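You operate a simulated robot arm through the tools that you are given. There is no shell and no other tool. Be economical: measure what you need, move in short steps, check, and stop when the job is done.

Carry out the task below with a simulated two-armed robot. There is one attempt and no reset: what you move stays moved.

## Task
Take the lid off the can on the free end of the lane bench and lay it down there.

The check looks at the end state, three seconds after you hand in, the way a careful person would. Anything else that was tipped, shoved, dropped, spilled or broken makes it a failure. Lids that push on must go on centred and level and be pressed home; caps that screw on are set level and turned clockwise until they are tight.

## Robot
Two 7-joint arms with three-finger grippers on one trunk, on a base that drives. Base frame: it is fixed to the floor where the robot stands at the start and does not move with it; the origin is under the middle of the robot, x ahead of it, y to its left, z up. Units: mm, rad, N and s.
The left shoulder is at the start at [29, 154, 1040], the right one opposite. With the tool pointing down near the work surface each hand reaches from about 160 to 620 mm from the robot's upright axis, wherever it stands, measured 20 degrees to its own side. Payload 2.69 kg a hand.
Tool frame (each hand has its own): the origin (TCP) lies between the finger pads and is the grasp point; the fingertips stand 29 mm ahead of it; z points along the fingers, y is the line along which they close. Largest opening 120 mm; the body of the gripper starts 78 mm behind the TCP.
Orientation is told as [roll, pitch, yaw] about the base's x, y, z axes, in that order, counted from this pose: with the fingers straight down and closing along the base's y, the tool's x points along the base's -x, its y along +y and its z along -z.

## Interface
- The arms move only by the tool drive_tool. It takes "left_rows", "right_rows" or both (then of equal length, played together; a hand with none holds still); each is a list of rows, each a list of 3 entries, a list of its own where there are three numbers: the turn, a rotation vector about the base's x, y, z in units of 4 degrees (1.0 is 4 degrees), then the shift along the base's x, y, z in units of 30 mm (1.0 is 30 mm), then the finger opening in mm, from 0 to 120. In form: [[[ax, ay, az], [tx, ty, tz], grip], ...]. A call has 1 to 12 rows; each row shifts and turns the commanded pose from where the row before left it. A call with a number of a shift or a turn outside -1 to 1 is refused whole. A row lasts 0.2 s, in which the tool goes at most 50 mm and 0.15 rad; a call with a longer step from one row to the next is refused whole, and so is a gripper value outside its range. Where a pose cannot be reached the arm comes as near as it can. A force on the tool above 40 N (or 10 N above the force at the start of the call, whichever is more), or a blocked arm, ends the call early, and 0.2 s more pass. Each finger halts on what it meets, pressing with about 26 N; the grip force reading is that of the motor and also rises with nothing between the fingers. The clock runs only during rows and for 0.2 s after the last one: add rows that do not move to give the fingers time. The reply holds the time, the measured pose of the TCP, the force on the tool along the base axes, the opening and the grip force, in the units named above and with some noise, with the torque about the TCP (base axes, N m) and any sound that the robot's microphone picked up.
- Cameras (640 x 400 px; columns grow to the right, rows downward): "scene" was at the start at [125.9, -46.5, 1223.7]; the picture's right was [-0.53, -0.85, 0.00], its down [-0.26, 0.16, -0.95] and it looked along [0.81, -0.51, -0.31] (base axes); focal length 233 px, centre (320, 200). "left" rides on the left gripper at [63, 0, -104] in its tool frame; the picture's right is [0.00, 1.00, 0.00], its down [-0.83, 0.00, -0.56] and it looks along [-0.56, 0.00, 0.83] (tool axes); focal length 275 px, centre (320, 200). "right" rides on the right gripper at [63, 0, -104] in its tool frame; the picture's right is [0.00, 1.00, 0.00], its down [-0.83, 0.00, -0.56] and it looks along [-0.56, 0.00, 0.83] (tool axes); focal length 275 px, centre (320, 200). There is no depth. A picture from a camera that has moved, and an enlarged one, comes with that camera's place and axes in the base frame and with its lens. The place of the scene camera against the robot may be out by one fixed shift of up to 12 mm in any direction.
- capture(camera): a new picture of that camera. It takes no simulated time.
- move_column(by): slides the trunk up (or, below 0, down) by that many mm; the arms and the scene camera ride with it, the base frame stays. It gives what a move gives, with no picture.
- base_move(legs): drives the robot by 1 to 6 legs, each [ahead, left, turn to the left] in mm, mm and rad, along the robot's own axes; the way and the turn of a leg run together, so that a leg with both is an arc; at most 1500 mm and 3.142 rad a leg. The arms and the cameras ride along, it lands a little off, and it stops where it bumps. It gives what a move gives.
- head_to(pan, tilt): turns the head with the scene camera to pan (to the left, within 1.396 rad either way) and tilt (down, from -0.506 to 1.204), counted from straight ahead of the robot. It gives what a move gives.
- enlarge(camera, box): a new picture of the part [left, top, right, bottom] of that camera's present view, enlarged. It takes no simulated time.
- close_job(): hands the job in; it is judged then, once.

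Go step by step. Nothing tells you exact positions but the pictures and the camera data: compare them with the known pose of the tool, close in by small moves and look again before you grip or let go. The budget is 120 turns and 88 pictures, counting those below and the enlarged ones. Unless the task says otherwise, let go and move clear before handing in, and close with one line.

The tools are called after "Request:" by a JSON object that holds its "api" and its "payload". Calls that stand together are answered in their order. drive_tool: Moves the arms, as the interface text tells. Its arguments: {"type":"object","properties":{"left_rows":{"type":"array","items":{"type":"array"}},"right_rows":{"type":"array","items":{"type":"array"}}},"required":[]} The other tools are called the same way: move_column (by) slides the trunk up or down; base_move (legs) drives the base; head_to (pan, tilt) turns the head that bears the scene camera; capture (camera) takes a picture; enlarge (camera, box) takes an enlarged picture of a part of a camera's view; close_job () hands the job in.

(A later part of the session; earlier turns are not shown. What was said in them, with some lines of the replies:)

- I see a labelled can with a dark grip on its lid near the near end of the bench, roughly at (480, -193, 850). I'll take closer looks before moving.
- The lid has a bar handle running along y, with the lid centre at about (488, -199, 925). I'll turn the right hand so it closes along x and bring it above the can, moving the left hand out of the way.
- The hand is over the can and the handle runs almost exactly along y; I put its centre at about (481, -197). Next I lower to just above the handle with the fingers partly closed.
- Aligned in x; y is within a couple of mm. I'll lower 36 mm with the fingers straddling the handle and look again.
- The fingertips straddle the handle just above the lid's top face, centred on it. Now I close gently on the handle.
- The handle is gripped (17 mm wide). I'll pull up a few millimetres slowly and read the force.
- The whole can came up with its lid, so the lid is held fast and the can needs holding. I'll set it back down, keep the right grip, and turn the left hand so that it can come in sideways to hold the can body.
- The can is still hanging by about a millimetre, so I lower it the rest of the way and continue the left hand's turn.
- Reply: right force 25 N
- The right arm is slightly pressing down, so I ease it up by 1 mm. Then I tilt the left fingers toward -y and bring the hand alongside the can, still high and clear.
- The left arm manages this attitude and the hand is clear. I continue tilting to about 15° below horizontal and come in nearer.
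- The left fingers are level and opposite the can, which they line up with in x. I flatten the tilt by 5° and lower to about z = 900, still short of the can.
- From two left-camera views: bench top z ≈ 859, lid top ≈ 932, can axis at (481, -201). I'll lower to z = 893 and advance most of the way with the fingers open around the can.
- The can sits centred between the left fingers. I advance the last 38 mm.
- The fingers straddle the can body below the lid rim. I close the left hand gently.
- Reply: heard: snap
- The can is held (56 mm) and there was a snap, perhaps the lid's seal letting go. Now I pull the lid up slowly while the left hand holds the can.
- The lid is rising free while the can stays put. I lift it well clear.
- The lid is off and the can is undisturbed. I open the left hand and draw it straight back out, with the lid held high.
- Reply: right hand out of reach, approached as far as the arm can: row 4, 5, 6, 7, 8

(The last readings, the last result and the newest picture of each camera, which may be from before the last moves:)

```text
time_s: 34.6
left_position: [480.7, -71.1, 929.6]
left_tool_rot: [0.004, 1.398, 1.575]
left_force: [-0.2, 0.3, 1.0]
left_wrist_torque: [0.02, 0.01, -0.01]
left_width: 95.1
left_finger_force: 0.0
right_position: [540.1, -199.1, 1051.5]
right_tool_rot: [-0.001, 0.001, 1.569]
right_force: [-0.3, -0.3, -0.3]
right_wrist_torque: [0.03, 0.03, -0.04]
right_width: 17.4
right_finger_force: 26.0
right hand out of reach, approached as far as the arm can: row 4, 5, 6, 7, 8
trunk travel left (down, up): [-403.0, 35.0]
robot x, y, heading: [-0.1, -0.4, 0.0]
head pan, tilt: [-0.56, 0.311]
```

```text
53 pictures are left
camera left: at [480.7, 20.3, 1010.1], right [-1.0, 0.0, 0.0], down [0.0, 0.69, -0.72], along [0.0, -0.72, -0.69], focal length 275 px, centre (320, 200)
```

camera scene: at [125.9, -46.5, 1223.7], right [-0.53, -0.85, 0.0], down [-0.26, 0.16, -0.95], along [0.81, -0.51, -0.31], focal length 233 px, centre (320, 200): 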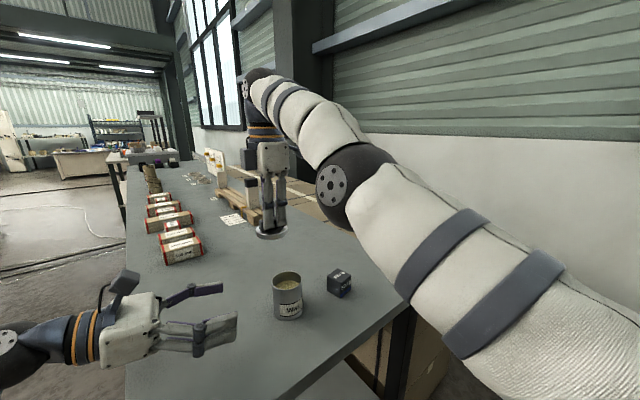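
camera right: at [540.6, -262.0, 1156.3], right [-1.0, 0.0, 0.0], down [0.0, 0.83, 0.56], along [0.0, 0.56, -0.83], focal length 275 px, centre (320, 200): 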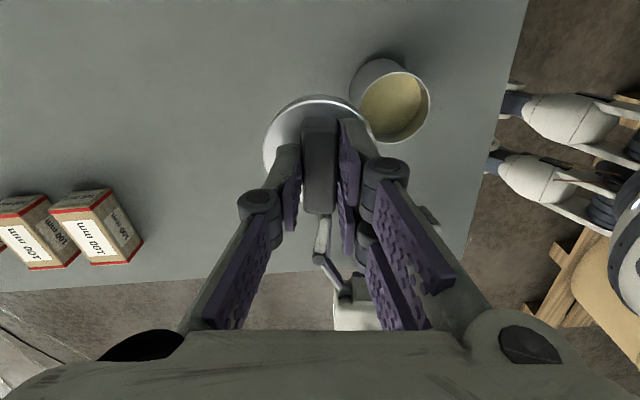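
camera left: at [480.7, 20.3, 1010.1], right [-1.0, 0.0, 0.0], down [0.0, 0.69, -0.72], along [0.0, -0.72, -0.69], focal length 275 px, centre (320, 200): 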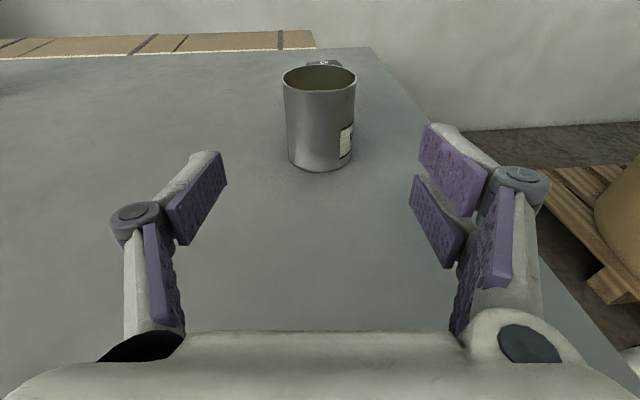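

The right arm runs out of reach there, so I'll lay the lid on the left side of the can instead, around (510, -95). First the left hand backs well away, and the right comes back in small moves.

Request:
{"api": "drive_tool", "payload": {"left_rows": [[[0, 0, 0], [0, 0.8, 0.4], 95], [[0, 0, 0], [0, 0.9, 0.4], 95], [[0, 0, 0], [0, 0.9, 0.4], 95], [[0, 0, 0], [0, 0.9, 0.4], 95], [[0, 0, 0], [0, 0.9, 0.4], 95], [[0, 0, 0], [0, 0.9, 0.4], 95], [[0, 0, 0], [0, 0, 0], 95]]}}

Request:
{"api": "drive_tool", "payload": {"right_rows": [[[0, 0, 0], [-0.5, 0, 0], 0], [[0, 0, 0], [-0.5, 0, 0], 0], [[0, 0, 0], [0, 0.3, 0], 0], [[0, 0, 0], [0, 0, 0], 0]]}}

```text
time_s: 36.2
left_position: [480.6, 88.7, 1002.1]
left_tool_rot: [0.005, 1.396, 1.576]
left_force: [-0.9, -0.2, -1.1]
left_wrist_torque: [-0.02, -0.01, 0.01]
left_width: 95.0
left_finger_force: 0.1
right_position: [540.7, -199.8, 1052.7]
right_tool_rot: [0.001, 0.002, 1.57]
right_force: [0.3, 0.1, -0.1]
right_wrist_torque: [-0.02, 0.0, -0.01]
right_width: 17.1
right_finger_force: 26.3
trunk travel left (down, up): [-403.0, 35.0]
robot x, y, heading: [-3.0, -3.7, -0.0]
head pan, tilt: [-0.56, 0.311]
```

```text
time_s: 37.2
left_position: [480.1, 87.6, 1002.2]
left_tool_rot: [0.005, 1.399, 1.576]
left_force: [-1.2, 0.2, -0.2]
left_wrist_torque: [0.01, 0.02, -0.02]
left_width: 94.9
left_finger_force: 0.1
right_position: [540.1, -191.3, 1053.0]
right_tool_rot: [0.001, 0.0, 1.57]
right_force: [0.1, 0.2, 0.3]
right_wrist_torque: [-0.02, -0.02, -0.02]
right_width: 17.0
right_finger_force: 25.6
right hand out of reach, approached as far as the arm can: row 1, 2
trunk travel left (down, up): [-403.0, 35.0]
robot x, y, heading: [2.2, -4.4, -0.005]
head pan, tilt: [-0.56, 0.311]
```

Readings are a bit odd near the reach limit, so I probe with small moves back towards the left of the can.

Request:
{"api": "drive_tool", "payload": {"right_rows": [[[0, 0, 0], [-0.4, 0.3, 0], 0], [[0, 0, 0], [-0.4, 0.3, 0], 0], [[0, 0, 0], [0, 0.3, 0], 0], [[0, 0, 0], [0, 0, 0], 0]]}}

```text
time_s: 38.2
left_position: [479.8, 88.2, 1001.1]
left_tool_rot: [0.005, 1.395, 1.576]
left_force: [-0.5, -0.7, 0.7]
left_wrist_torque: [0.0, 0.03, -0.01]
left_width: 95.1
left_finger_force: 0.1
right_position: [517.1, -163.3, 1053.2]
right_tool_rot: [0.0, -0.001, 1.57]
right_force: [-0.4, 0.5, -0.8]
right_wrist_torque: [0.0, -0.01, -0.02]
right_width: 17.0
right_finger_force: 26.0
trunk travel left (down, up): [-403.0, 35.0]
robot x, y, heading: [0.2, -2.1, 0.001]
head pan, tilt: [-0.56, 0.311]
```

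Motion is normal again. I continue to (506, -95) and lower part way.

Request:
{"api": "drive_tool", "payload": {"right_rows": [[[0, 0, 0], [-0.2, 0.57, 0], 0], [[0, 0, 0], [-0.17, 0.57, 0], 0], [[0, 0, 0], [0, 0.57, 0], 0], [[0, 0, 0], [0, 0.57, 0], 0], [[0, 0, 0], [0, 0, -0.8], 0], [[0, 0, 0], [0, 0, -0.8], 0], [[0, 0, 0], [0, 0, -0.8], 0], [[0, 0, 0], [0, 0, -0.8], 0], [[0, 0, 0], [0, 0, 0], 0]]}}

Request:
{"api": "enlarge", "payload": {"camera": "scene", "box": [160, 200, 380, 340]}}

Request:
{"api": "capture", "payload": {"camera": "left"}}

```text
time_s: 40.2
left_position: [479.6, 87.6, 1002.7]
left_tool_rot: [0.004, 1.396, 1.576]
left_force: [-0.5, -0.4, -0.4]
left_wrist_torque: [-0.01, 0.0, 0.0]
left_width: 95.2
left_finger_force: 0.1
right_position: [505.2, -95.2, 955.7]
right_tool_rot: [-0.001, 0.0, 1.57]
right_force: [-1.2, 0.8, -1.1]
right_wrist_torque: [0.01, 0.02, 0.0]
right_width: 17.0
right_finger_force: 26.2
trunk travel left (down, up): [-403.0, 35.0]
robot x, y, heading: [-1.5, 2.4, 0.003]
head pan, tilt: [-0.56, 0.311]
```

```text
2.86 times, centred on (270, 270) of scene
camera zoom: at [125.8, -46.6, 1223.8], right [-0.53, -0.85, 0.0], down [-0.26, 0.16, -0.95], along [0.81, -0.51, -0.31], focal length 667 px, centre (463, 0)
```

zoom: 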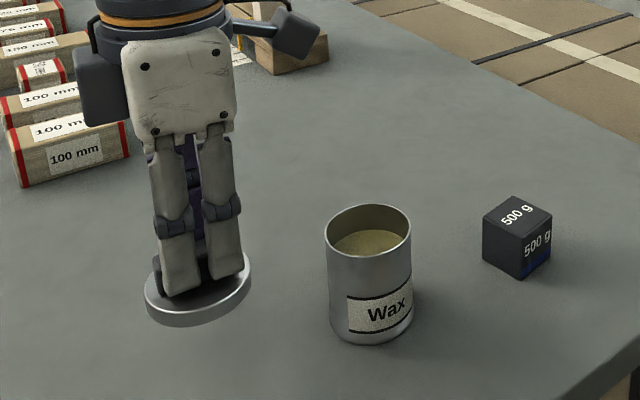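

```text
51 pictures are left
camera left: at [481.0, 179.5, 1082.4], right [-1.0, 0.0, 0.0], down [0.0, 0.69, -0.72], along [0.0, -0.72, -0.69], focal length 275 px, centre (320, 200)
```

left: 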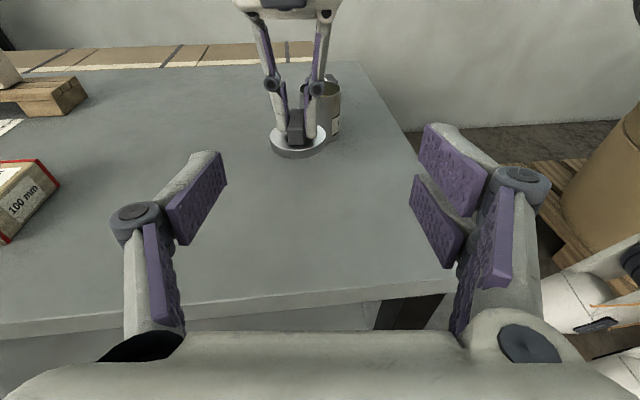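

The lid hangs level over clear bench, well inside the edge. I lower it 38 mm, then creep to contact.

Request:
{"api": "drive_tool", "payload": {"right_rows": [[[0, 0, 0], [0, 0, -0.5], 0], [[0, 0, 0], [0, 0, -0.4], 0], [[0, 0, 0], [0, 0, -0.3], 0], [[0, 0, 0], [0, 0, -0.07], 0], [[0, 0, 0], [0, 0, 0], 0]]}}

Request:
{"api": "drive_tool", "payload": {"right_rows": [[[0, 0, 0], [0, 0, -0.05], 0], [[0, 0, 0], [0, 0, -0.05], 0], [[0, 0, 0], [0, 0, 0], 0]]}}

Request:
{"api": "drive_tool", "payload": {"right_rows": [[[0, 0, 0], [0, 0, -0.05], 0], [[0, 0, 0], [0, 0, 0], 0]]}}

Request:
{"api": "enlarge", "payload": {"camera": "scene", "box": [180, 240, 300, 330]}}

```text
time_s: 41.4
left_position: [480.3, 88.8, 1003.0]
left_tool_rot: [0.005, 1.398, 1.575]
left_force: [0.3, 0.4, 0.6]
left_wrist_torque: [0.01, 0.03, 0.0]
left_width: 94.9
left_finger_force: 0.0
right_position: [505.6, -95.7, 917.5]
right_tool_rot: [0.0, 0.0, 1.572]
right_force: [-0.5, -1.0, -0.2]
right_wrist_torque: [0.01, 0.01, -0.02]
right_width: 17.2
right_finger_force: 26.4
trunk travel left (down, up): [-403.0, 35.0]
robot x, y, heading: [2.1, -3.1, 0.0]
head pan, tilt: [-0.56, 0.311]
```

```text
time_s: 42.2
left_position: [480.2, 88.5, 1002.0]
left_tool_rot: [0.006, 1.395, 1.577]
left_force: [-0.2, -0.5, 0.8]
left_wrist_torque: [-0.02, 0.0, -0.01]
left_width: 94.9
left_finger_force: 0.0
right_position: [505.7, -94.5, 915.3]
right_tool_rot: [0.0, 0.001, 1.572]
right_force: [1.5, 0.5, -0.8]
right_wrist_torque: [-0.02, 0.02, 0.0]
right_width: 17.2
right_finger_force: 25.5
trunk travel left (down, up): [-403.0, 35.0]
robot x, y, heading: [1.1, 1.0, 0.001]
head pan, tilt: [-0.56, 0.311]
```

```text
time_s: 42.8
left_position: [480.7, 88.4, 1001.3]
left_tool_rot: [0.003, 1.396, 1.577]
left_force: [-0.2, -0.3, 0.4]
left_wrist_torque: [0.01, 0.0, 0.0]
left_width: 95.0
left_finger_force: 0.1
right_position: [505.0, -94.4, 912.9]
right_tool_rot: [0.0, -0.001, 1.572]
right_force: [-0.3, 0.9, -0.2]
right_wrist_torque: [-0.01, 0.01, 0.0]
right_width: 17.2
right_finger_force: 25.8
trunk travel left (down, up): [-403.0, 35.0]
robot x, y, heading: [-1.6, -0.9, 0.001]
head pan, tilt: [-0.56, 0.311]
```

```text
4.44 times, centred on (240, 285) of scene
camera zoom: at [125.9, -46.5, 1223.7], right [-0.53, -0.85, 0.0], down [-0.26, 0.16, -0.95], along [0.81, -0.51, -0.31], focal length 1037 px, centre (676, -178)
```

zoom: 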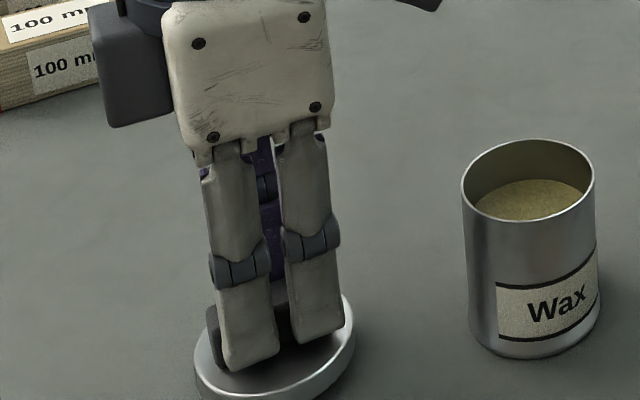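

No contact yet; I keep creeping down in small steps.

Request:
{"api": "drive_tool", "payload": {"right_rows": [[[0, 0, 0], [0, 0, -0.05], 0], [[0, 0, 0], [0, 0, -0.05], 0], [[0, 0, 0], [0, 0, 0], 0]]}}

Request:
{"api": "drive_tool", "payload": {"right_rows": [[[0, 0, 0], [0, 0, -0.04], 0], [[0, 0, 0], [0, 0, 0], 0], [[0, 0, 0], [0, 0, 0], 0]]}}

Request:
{"api": "enlarge", "payload": {"camera": "scene", "box": [180, 260, 300, 340]}}

```text
time_s: 43.6
left_position: [479.5, 88.0, 1002.1]
left_tool_rot: [0.006, 1.395, 1.576]
left_force: [0.9, 0.4, 0.2]
left_wrist_torque: [0.02, 0.0, -0.02]
left_width: 95.0
left_finger_force: 0.0
right_position: [505.9, -95.5, 910.2]
right_tool_rot: [0.001, 0.001, 1.572]
right_force: [0.2, -0.3, -0.4]
right_wrist_torque: [0.01, 0.0, -0.01]
right_width: 17.5
right_finger_force: 26.1
trunk travel left (down, up): [-403.0, 35.0]
robot x, y, heading: [0.3, 0.3, 0.0]
head pan, tilt: [-0.56, 0.311]
```

```text
time_s: 44.4
left_position: [480.9, 88.3, 1001.8]
left_tool_rot: [0.006, 1.395, 1.576]
left_force: [0.1, 0.0, 0.8]
left_wrist_torque: [0.02, -0.01, 0.01]
left_width: 95.0
left_finger_force: 0.0
right_position: [505.1, -94.8, 908.9]
right_tool_rot: [0.0, 0.0, 1.572]
right_force: [0.0, -0.3, -0.1]
right_wrist_torque: [0.04, 0.01, 0.0]
right_width: 17.1
right_finger_force: 25.7
trunk travel left (down, up): [-403.0, 35.0]
robot x, y, heading: [0.9, -1.5, -0.002]
head pan, tilt: [-0.56, 0.311]
```

```text
5.00 times, centred on (240, 300) of scene
camera zoom: at [125.9, -46.5, 1223.7], right [-0.53, -0.85, 0.0], down [-0.26, 0.16, -0.95], along [0.81, -0.51, -0.31], focal length 1167 px, centre (720, -300)
```

zoom: 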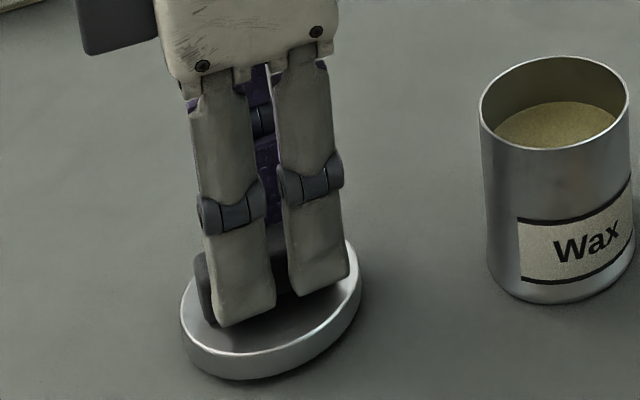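

Request:
{"api": "drive_tool", "payload": {"right_rows": [[[0, 0, 0], [0, 0, -0.04], 0], [[0, 0, 0], [0, 0, 0], 0], [[0, 0, 0], [0, 0, 0], 0]]}}

Request:
{"api": "drive_tool", "payload": {"right_rows": [[[0, 0, 0], [0, 0, -0.04], 0], [[0, 0, 0], [0, 0, 0], 0], [[0, 0, 0], [0, 0, 0], 0]]}}

```text
time_s: 45.2
left_position: [480.5, 88.7, 1001.9]
left_tool_rot: [0.005, 1.396, 1.576]
left_force: [-0.4, 0.8, 0.9]
left_wrist_torque: [0.01, -0.01, 0.02]
left_width: 95.0
left_finger_force: 0.1
right_position: [505.1, -94.7, 907.7]
right_tool_rot: [0.0, -0.001, 1.572]
right_force: [0.3, -0.7, -0.9]
right_wrist_torque: [0.0, -0.03, -0.01]
right_width: 16.9
right_finger_force: 25.6
trunk travel left (down, up): [-403.0, 35.0]
robot x, y, heading: [-1.1, 4.9, 0.003]
head pan, tilt: [-0.56, 0.311]
```

```text
time_s: 46.0
left_position: [479.8, 86.8, 1001.3]
left_tool_rot: [0.004, 1.397, 1.576]
left_force: [0.6, 0.4, 0.5]
left_wrist_torque: [0.03, 0.0, -0.01]
left_width: 94.9
left_finger_force: 0.1
right_position: [505.6, -95.0, 907.4]
right_tool_rot: [0.0, 0.0, 1.57]
right_force: [0.6, -0.5, 0.3]
right_wrist_torque: [0.0, 0.02, 0.0]
right_width: 17.2
right_finger_force: 26.6
trunk travel left (down, up): [-403.0, 35.0]
robot x, y, heading: [-1.8, 1.9, -0.002]
head pan, tilt: [-0.56, 0.311]
```

I creep on until the force shows contact.

Request:
{"api": "drive_tool", "payload": {"right_rows": [[[0, 0, 0], [0, 0, -0.04], 0], [[0, 0, 0], [0, 0, 0], 0], [[0, 0, 0], [0, 0, 0], 0]]}}

Request:
{"api": "drive_tool", "payload": {"right_rows": [[[0, 0, 0], [0, 0, -0.04], 0], [[0, 0, 0], [0, 0, 0], 0], [[0, 0, 0], [0, 0, 0], 0]]}}

Request:
{"api": "enlarge", "payload": {"camera": "scene", "box": [180, 260, 300, 340]}}

```text
time_s: 46.8
left_position: [480.9, 88.5, 1001.6]
left_tool_rot: [0.004, 1.395, 1.574]
left_force: [-0.4, 0.1, 0.4]
left_wrist_torque: [0.0, 0.0, -0.01]
left_width: 95.1
left_finger_force: 0.1
right_position: [504.9, -95.1, 905.5]
right_tool_rot: [0.0, 0.001, 1.572]
right_force: [-0.9, 0.1, -0.1]
right_wrist_torque: [-0.02, 0.02, -0.01]
right_width: 17.2
right_finger_force: 25.9
trunk travel left (down, up): [-403.0, 35.0]
robot x, y, heading: [-0.2, 0.0, -0.005]
head pan, tilt: [-0.56, 0.311]
```

```text
time_s: 47.6
left_position: [479.7, 86.9, 1001.5]
left_tool_rot: [0.004, 1.397, 1.575]
left_force: [0.2, 0.2, -0.3]
left_wrist_torque: [-0.02, 0.02, -0.02]
left_width: 94.8
left_finger_force: 0.1
right_position: [505.7, -94.9, 905.0]
right_tool_rot: [0.001, 0.0, 1.572]
right_force: [-0.2, 0.3, 0.5]
right_wrist_torque: [0.02, 0.0, -0.05]
right_width: 17.1
right_finger_force: 25.9
trunk travel left (down, up): [-403.0, 35.0]
robot x, y, heading: [4.0, 3.7, -0.001]
head pan, tilt: [-0.56, 0.311]
```

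```text
5.00 times, centred on (240, 300) of scene
camera zoom: at [125.8, -46.5, 1223.7], right [-0.53, -0.85, 0.0], down [-0.26, 0.16, -0.95], along [0.81, -0.51, -0.31], focal length 1167 px, centre (720, -300)
```

zoom: 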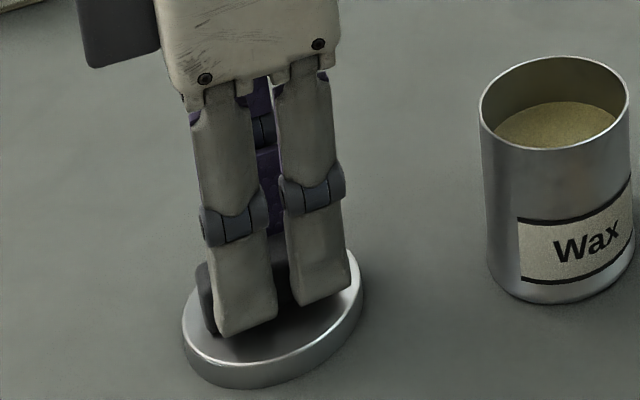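

The pictures suggest a few millimetres remain; I continue.

Request:
{"api": "drive_tool", "payload": {"right_rows": [[[0, 0, 0], [0, 0, -0.04], 0], [[0, 0, 0], [0, 0, -0.03], 0], [[0, 0, 0], [0, 0, 0], 0]]}}

Request:
{"api": "drive_tool", "payload": {"right_rows": [[[0, 0, 0], [0, 0, -0.04], 0], [[0, 0, 0], [0, 0, 0], 0], [[0, 0, 0], [0, 0, 0], 0]]}}

Request:
{"api": "enlarge", "payload": {"camera": "scene", "box": [180, 260, 300, 340]}}

```text
time_s: 48.4
left_position: [479.6, 87.8, 1003.6]
left_tool_rot: [-0.005, 1.398, 1.566]
left_force: [-0.6, -0.1, -0.5]
left_wrist_torque: [0.01, 0.01, -0.01]
left_width: 95.2
left_finger_force: 0.0
right_position: [505.2, -94.3, 905.1]
right_tool_rot: [-0.006, -0.001, 1.57]
right_force: [2.3, -1.1, 16.8]
right_wrist_torque: [0.07, -0.03, -0.01]
right_width: 17.1
right_finger_force: 25.7
trunk travel left (down, up): [-403.0, 35.0]
robot x, y, heading: [1.3, 2.1, -0.001]
head pan, tilt: [-0.56, 0.311]
```

```text
time_s: 49.2
left_position: [478.4, 87.5, 1003.7]
left_tool_rot: [-0.004, 1.396, 1.565]
left_force: [-0.1, -0.3, 0.4]
left_wrist_torque: [0.03, 0.04, -0.04]
left_width: 95.2
left_finger_force: 0.1
right_position: [505.8, -94.1, 903.3]
right_tool_rot: [-0.005, 0.002, 1.571]
right_force: [7.6, -3.0, 30.0]
right_wrist_torque: [-0.05, -0.17, 0.0]
right_width: 17.3
right_finger_force: 26.1
trunk travel left (down, up): [-403.0, 35.0]
robot x, y, heading: [-3.1, 3.0, -0.003]
head pan, tilt: [-0.56, 0.311]
```

```text
5.00 times, centred on (240, 300) of scene
camera zoom: at [124.5, -46.4, 1224.1], right [-0.53, -0.85, 0.0], down [-0.26, 0.16, -0.95], along [0.81, -0.51, -0.31], focal length 1167 px, centre (720, -300)
```

zoom: 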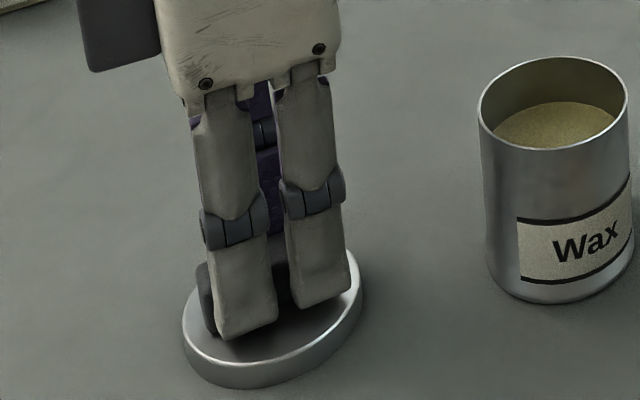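

Contact: the lid rests on the bench. I ease up about 2 mm of command to unload, check, and then open slightly.

Request:
{"api": "drive_tool", "payload": {"right_rows": [[[0, 0, 0], [0, 0, 0.06], 0], [[0, 0, 0], [0, 0, 0.02], 0], [[0, 0, 0], [0, 0, 0], 0], [[0, 0, 0], [0, 0, 0], 0]]}}

```text
time_s: 50.2
left_position: [481.6, 88.9, 1001.6]
left_tool_rot: [0.005, 1.398, 1.578]
left_force: [0.4, -0.7, 0.4]
left_wrist_torque: [0.0, 0.01, 0.01]
left_width: 94.9
left_finger_force: 0.1
right_position: [505.9, -95.1, 903.5]
right_tool_rot: [0.0, 0.0, 1.571]
right_force: [6.7, -0.6, 13.5]
right_wrist_torque: [0.05, -0.19, -0.03]
right_width: 17.0
right_finger_force: 26.1
trunk travel left (down, up): [-403.0, 35.0]
robot x, y, heading: [-1.8, 1.4, 0.005]
head pan, tilt: [-0.56, 0.311]
```

Nearly unloaded; I release now and lift straight up.

Request:
{"api": "drive_tool", "payload": {"right_rows": [[[0, 0, 0], [0, 0, 0.03], 0], [[0, 0, 0], [0, 0, 0], 25], [[0, 0, 0], [0, 0, 0], 40], [[0, 0, 0], [0, 0, 0], 50], [[0, 0, 0], [0, 0, 0], 50]]}}

Request:
{"api": "drive_tool", "payload": {"right_rows": [[[0, 0, 0], [0, 0, 0.3], 50], [[0, 0, 0], [0, 0, 0.5], 50], [[0, 0, 0], [0, 0, 0.8], 50], [[0, 0, 0], [0, 0, 0.8], 50], [[0, 0, 0], [0, 0, 0.8], 50], [[0, 0, 0], [0, 0, 0.8], 50], [[0, 0, 0], [0, 0, 0], 50]]}}

Request:
{"api": "capture", "payload": {"camera": "scene"}}

Request:
{"api": "enlarge", "payload": {"camera": "scene", "box": [180, 240, 370, 340]}}

```text
time_s: 51.4
left_position: [480.4, 87.8, 1002.4]
left_tool_rot: [0.003, 1.397, 1.575]
left_force: [-0.2, 0.1, 0.7]
left_wrist_torque: [-0.04, -0.01, 0.0]
left_width: 95.0
left_finger_force: 0.1
right_position: [505.7, -95.2, 905.0]
right_tool_rot: [0.001, -0.001, 1.57]
right_force: [-0.8, -0.6, -0.2]
right_wrist_torque: [0.01, -0.02, -0.01]
right_width: 50.0
right_finger_force: 0.0
trunk travel left (down, up): [-403.0, 35.0]
robot x, y, heading: [-1.6, -0.2, -0.002]
head pan, tilt: [-0.56, 0.311]
```

```text
time_s: 53.0
left_position: [480.7, 87.0, 1001.9]
left_tool_rot: [0.005, 1.396, 1.576]
left_force: [-0.1, -0.7, 0.6]
left_wrist_torque: [0.0, 0.04, 0.0]
left_width: 95.2
left_finger_force: 0.1
right_position: [505.4, -93.9, 1024.8]
right_tool_rot: [0.0, 0.001, 1.572]
right_force: [0.2, 0.0, 0.3]
right_wrist_torque: [-0.02, 0.01, 0.0]
right_width: 50.1
right_finger_force: 0.0
trunk travel left (down, up): [-403.0, 35.0]
robot x, y, heading: [0.4, -0.1, -0.0]
head pan, tilt: [-0.56, 0.311]
```

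```text
46 pictures are left
camera scene: at [126.0, -46.6, 1223.7], right [-0.53, -0.85, 0.0], down [-0.26, 0.16, -0.95], along [0.81, -0.51, -0.31], focal length 233 px, centre (320, 200)
```

scene: 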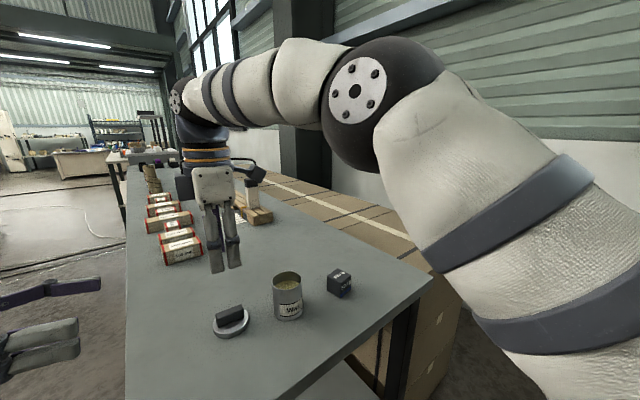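

```text
3.37 times, centred on (275, 290) of scene
camera zoom: at [126.0, -46.6, 1223.7], right [-0.53, -0.85, 0.0], down [-0.26, 0.16, -0.95], along [0.81, -0.51, -0.31], focal length 786 px, centre (472, -103)
```

zoom: 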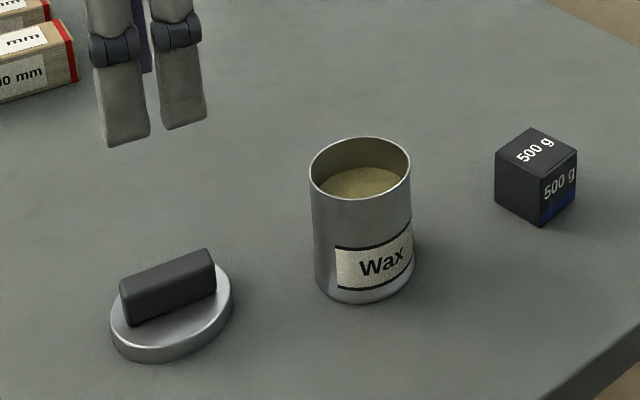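

The lid lies flat on the bench beside the upright can, nothing else has moved, and both hands are clear. I hand in.

Request:
{"api": "close_job", "payload": {}}

```text
The job is handed in.
```

The lid is off the wax can and lies flat, handle up, on the free end of the bench, about 110 mm to the left of the can. The can is upright where it stood, apart from a brief lift of about 5 mm when the lid first stuck. The 500 g weight and everything else look untouched.
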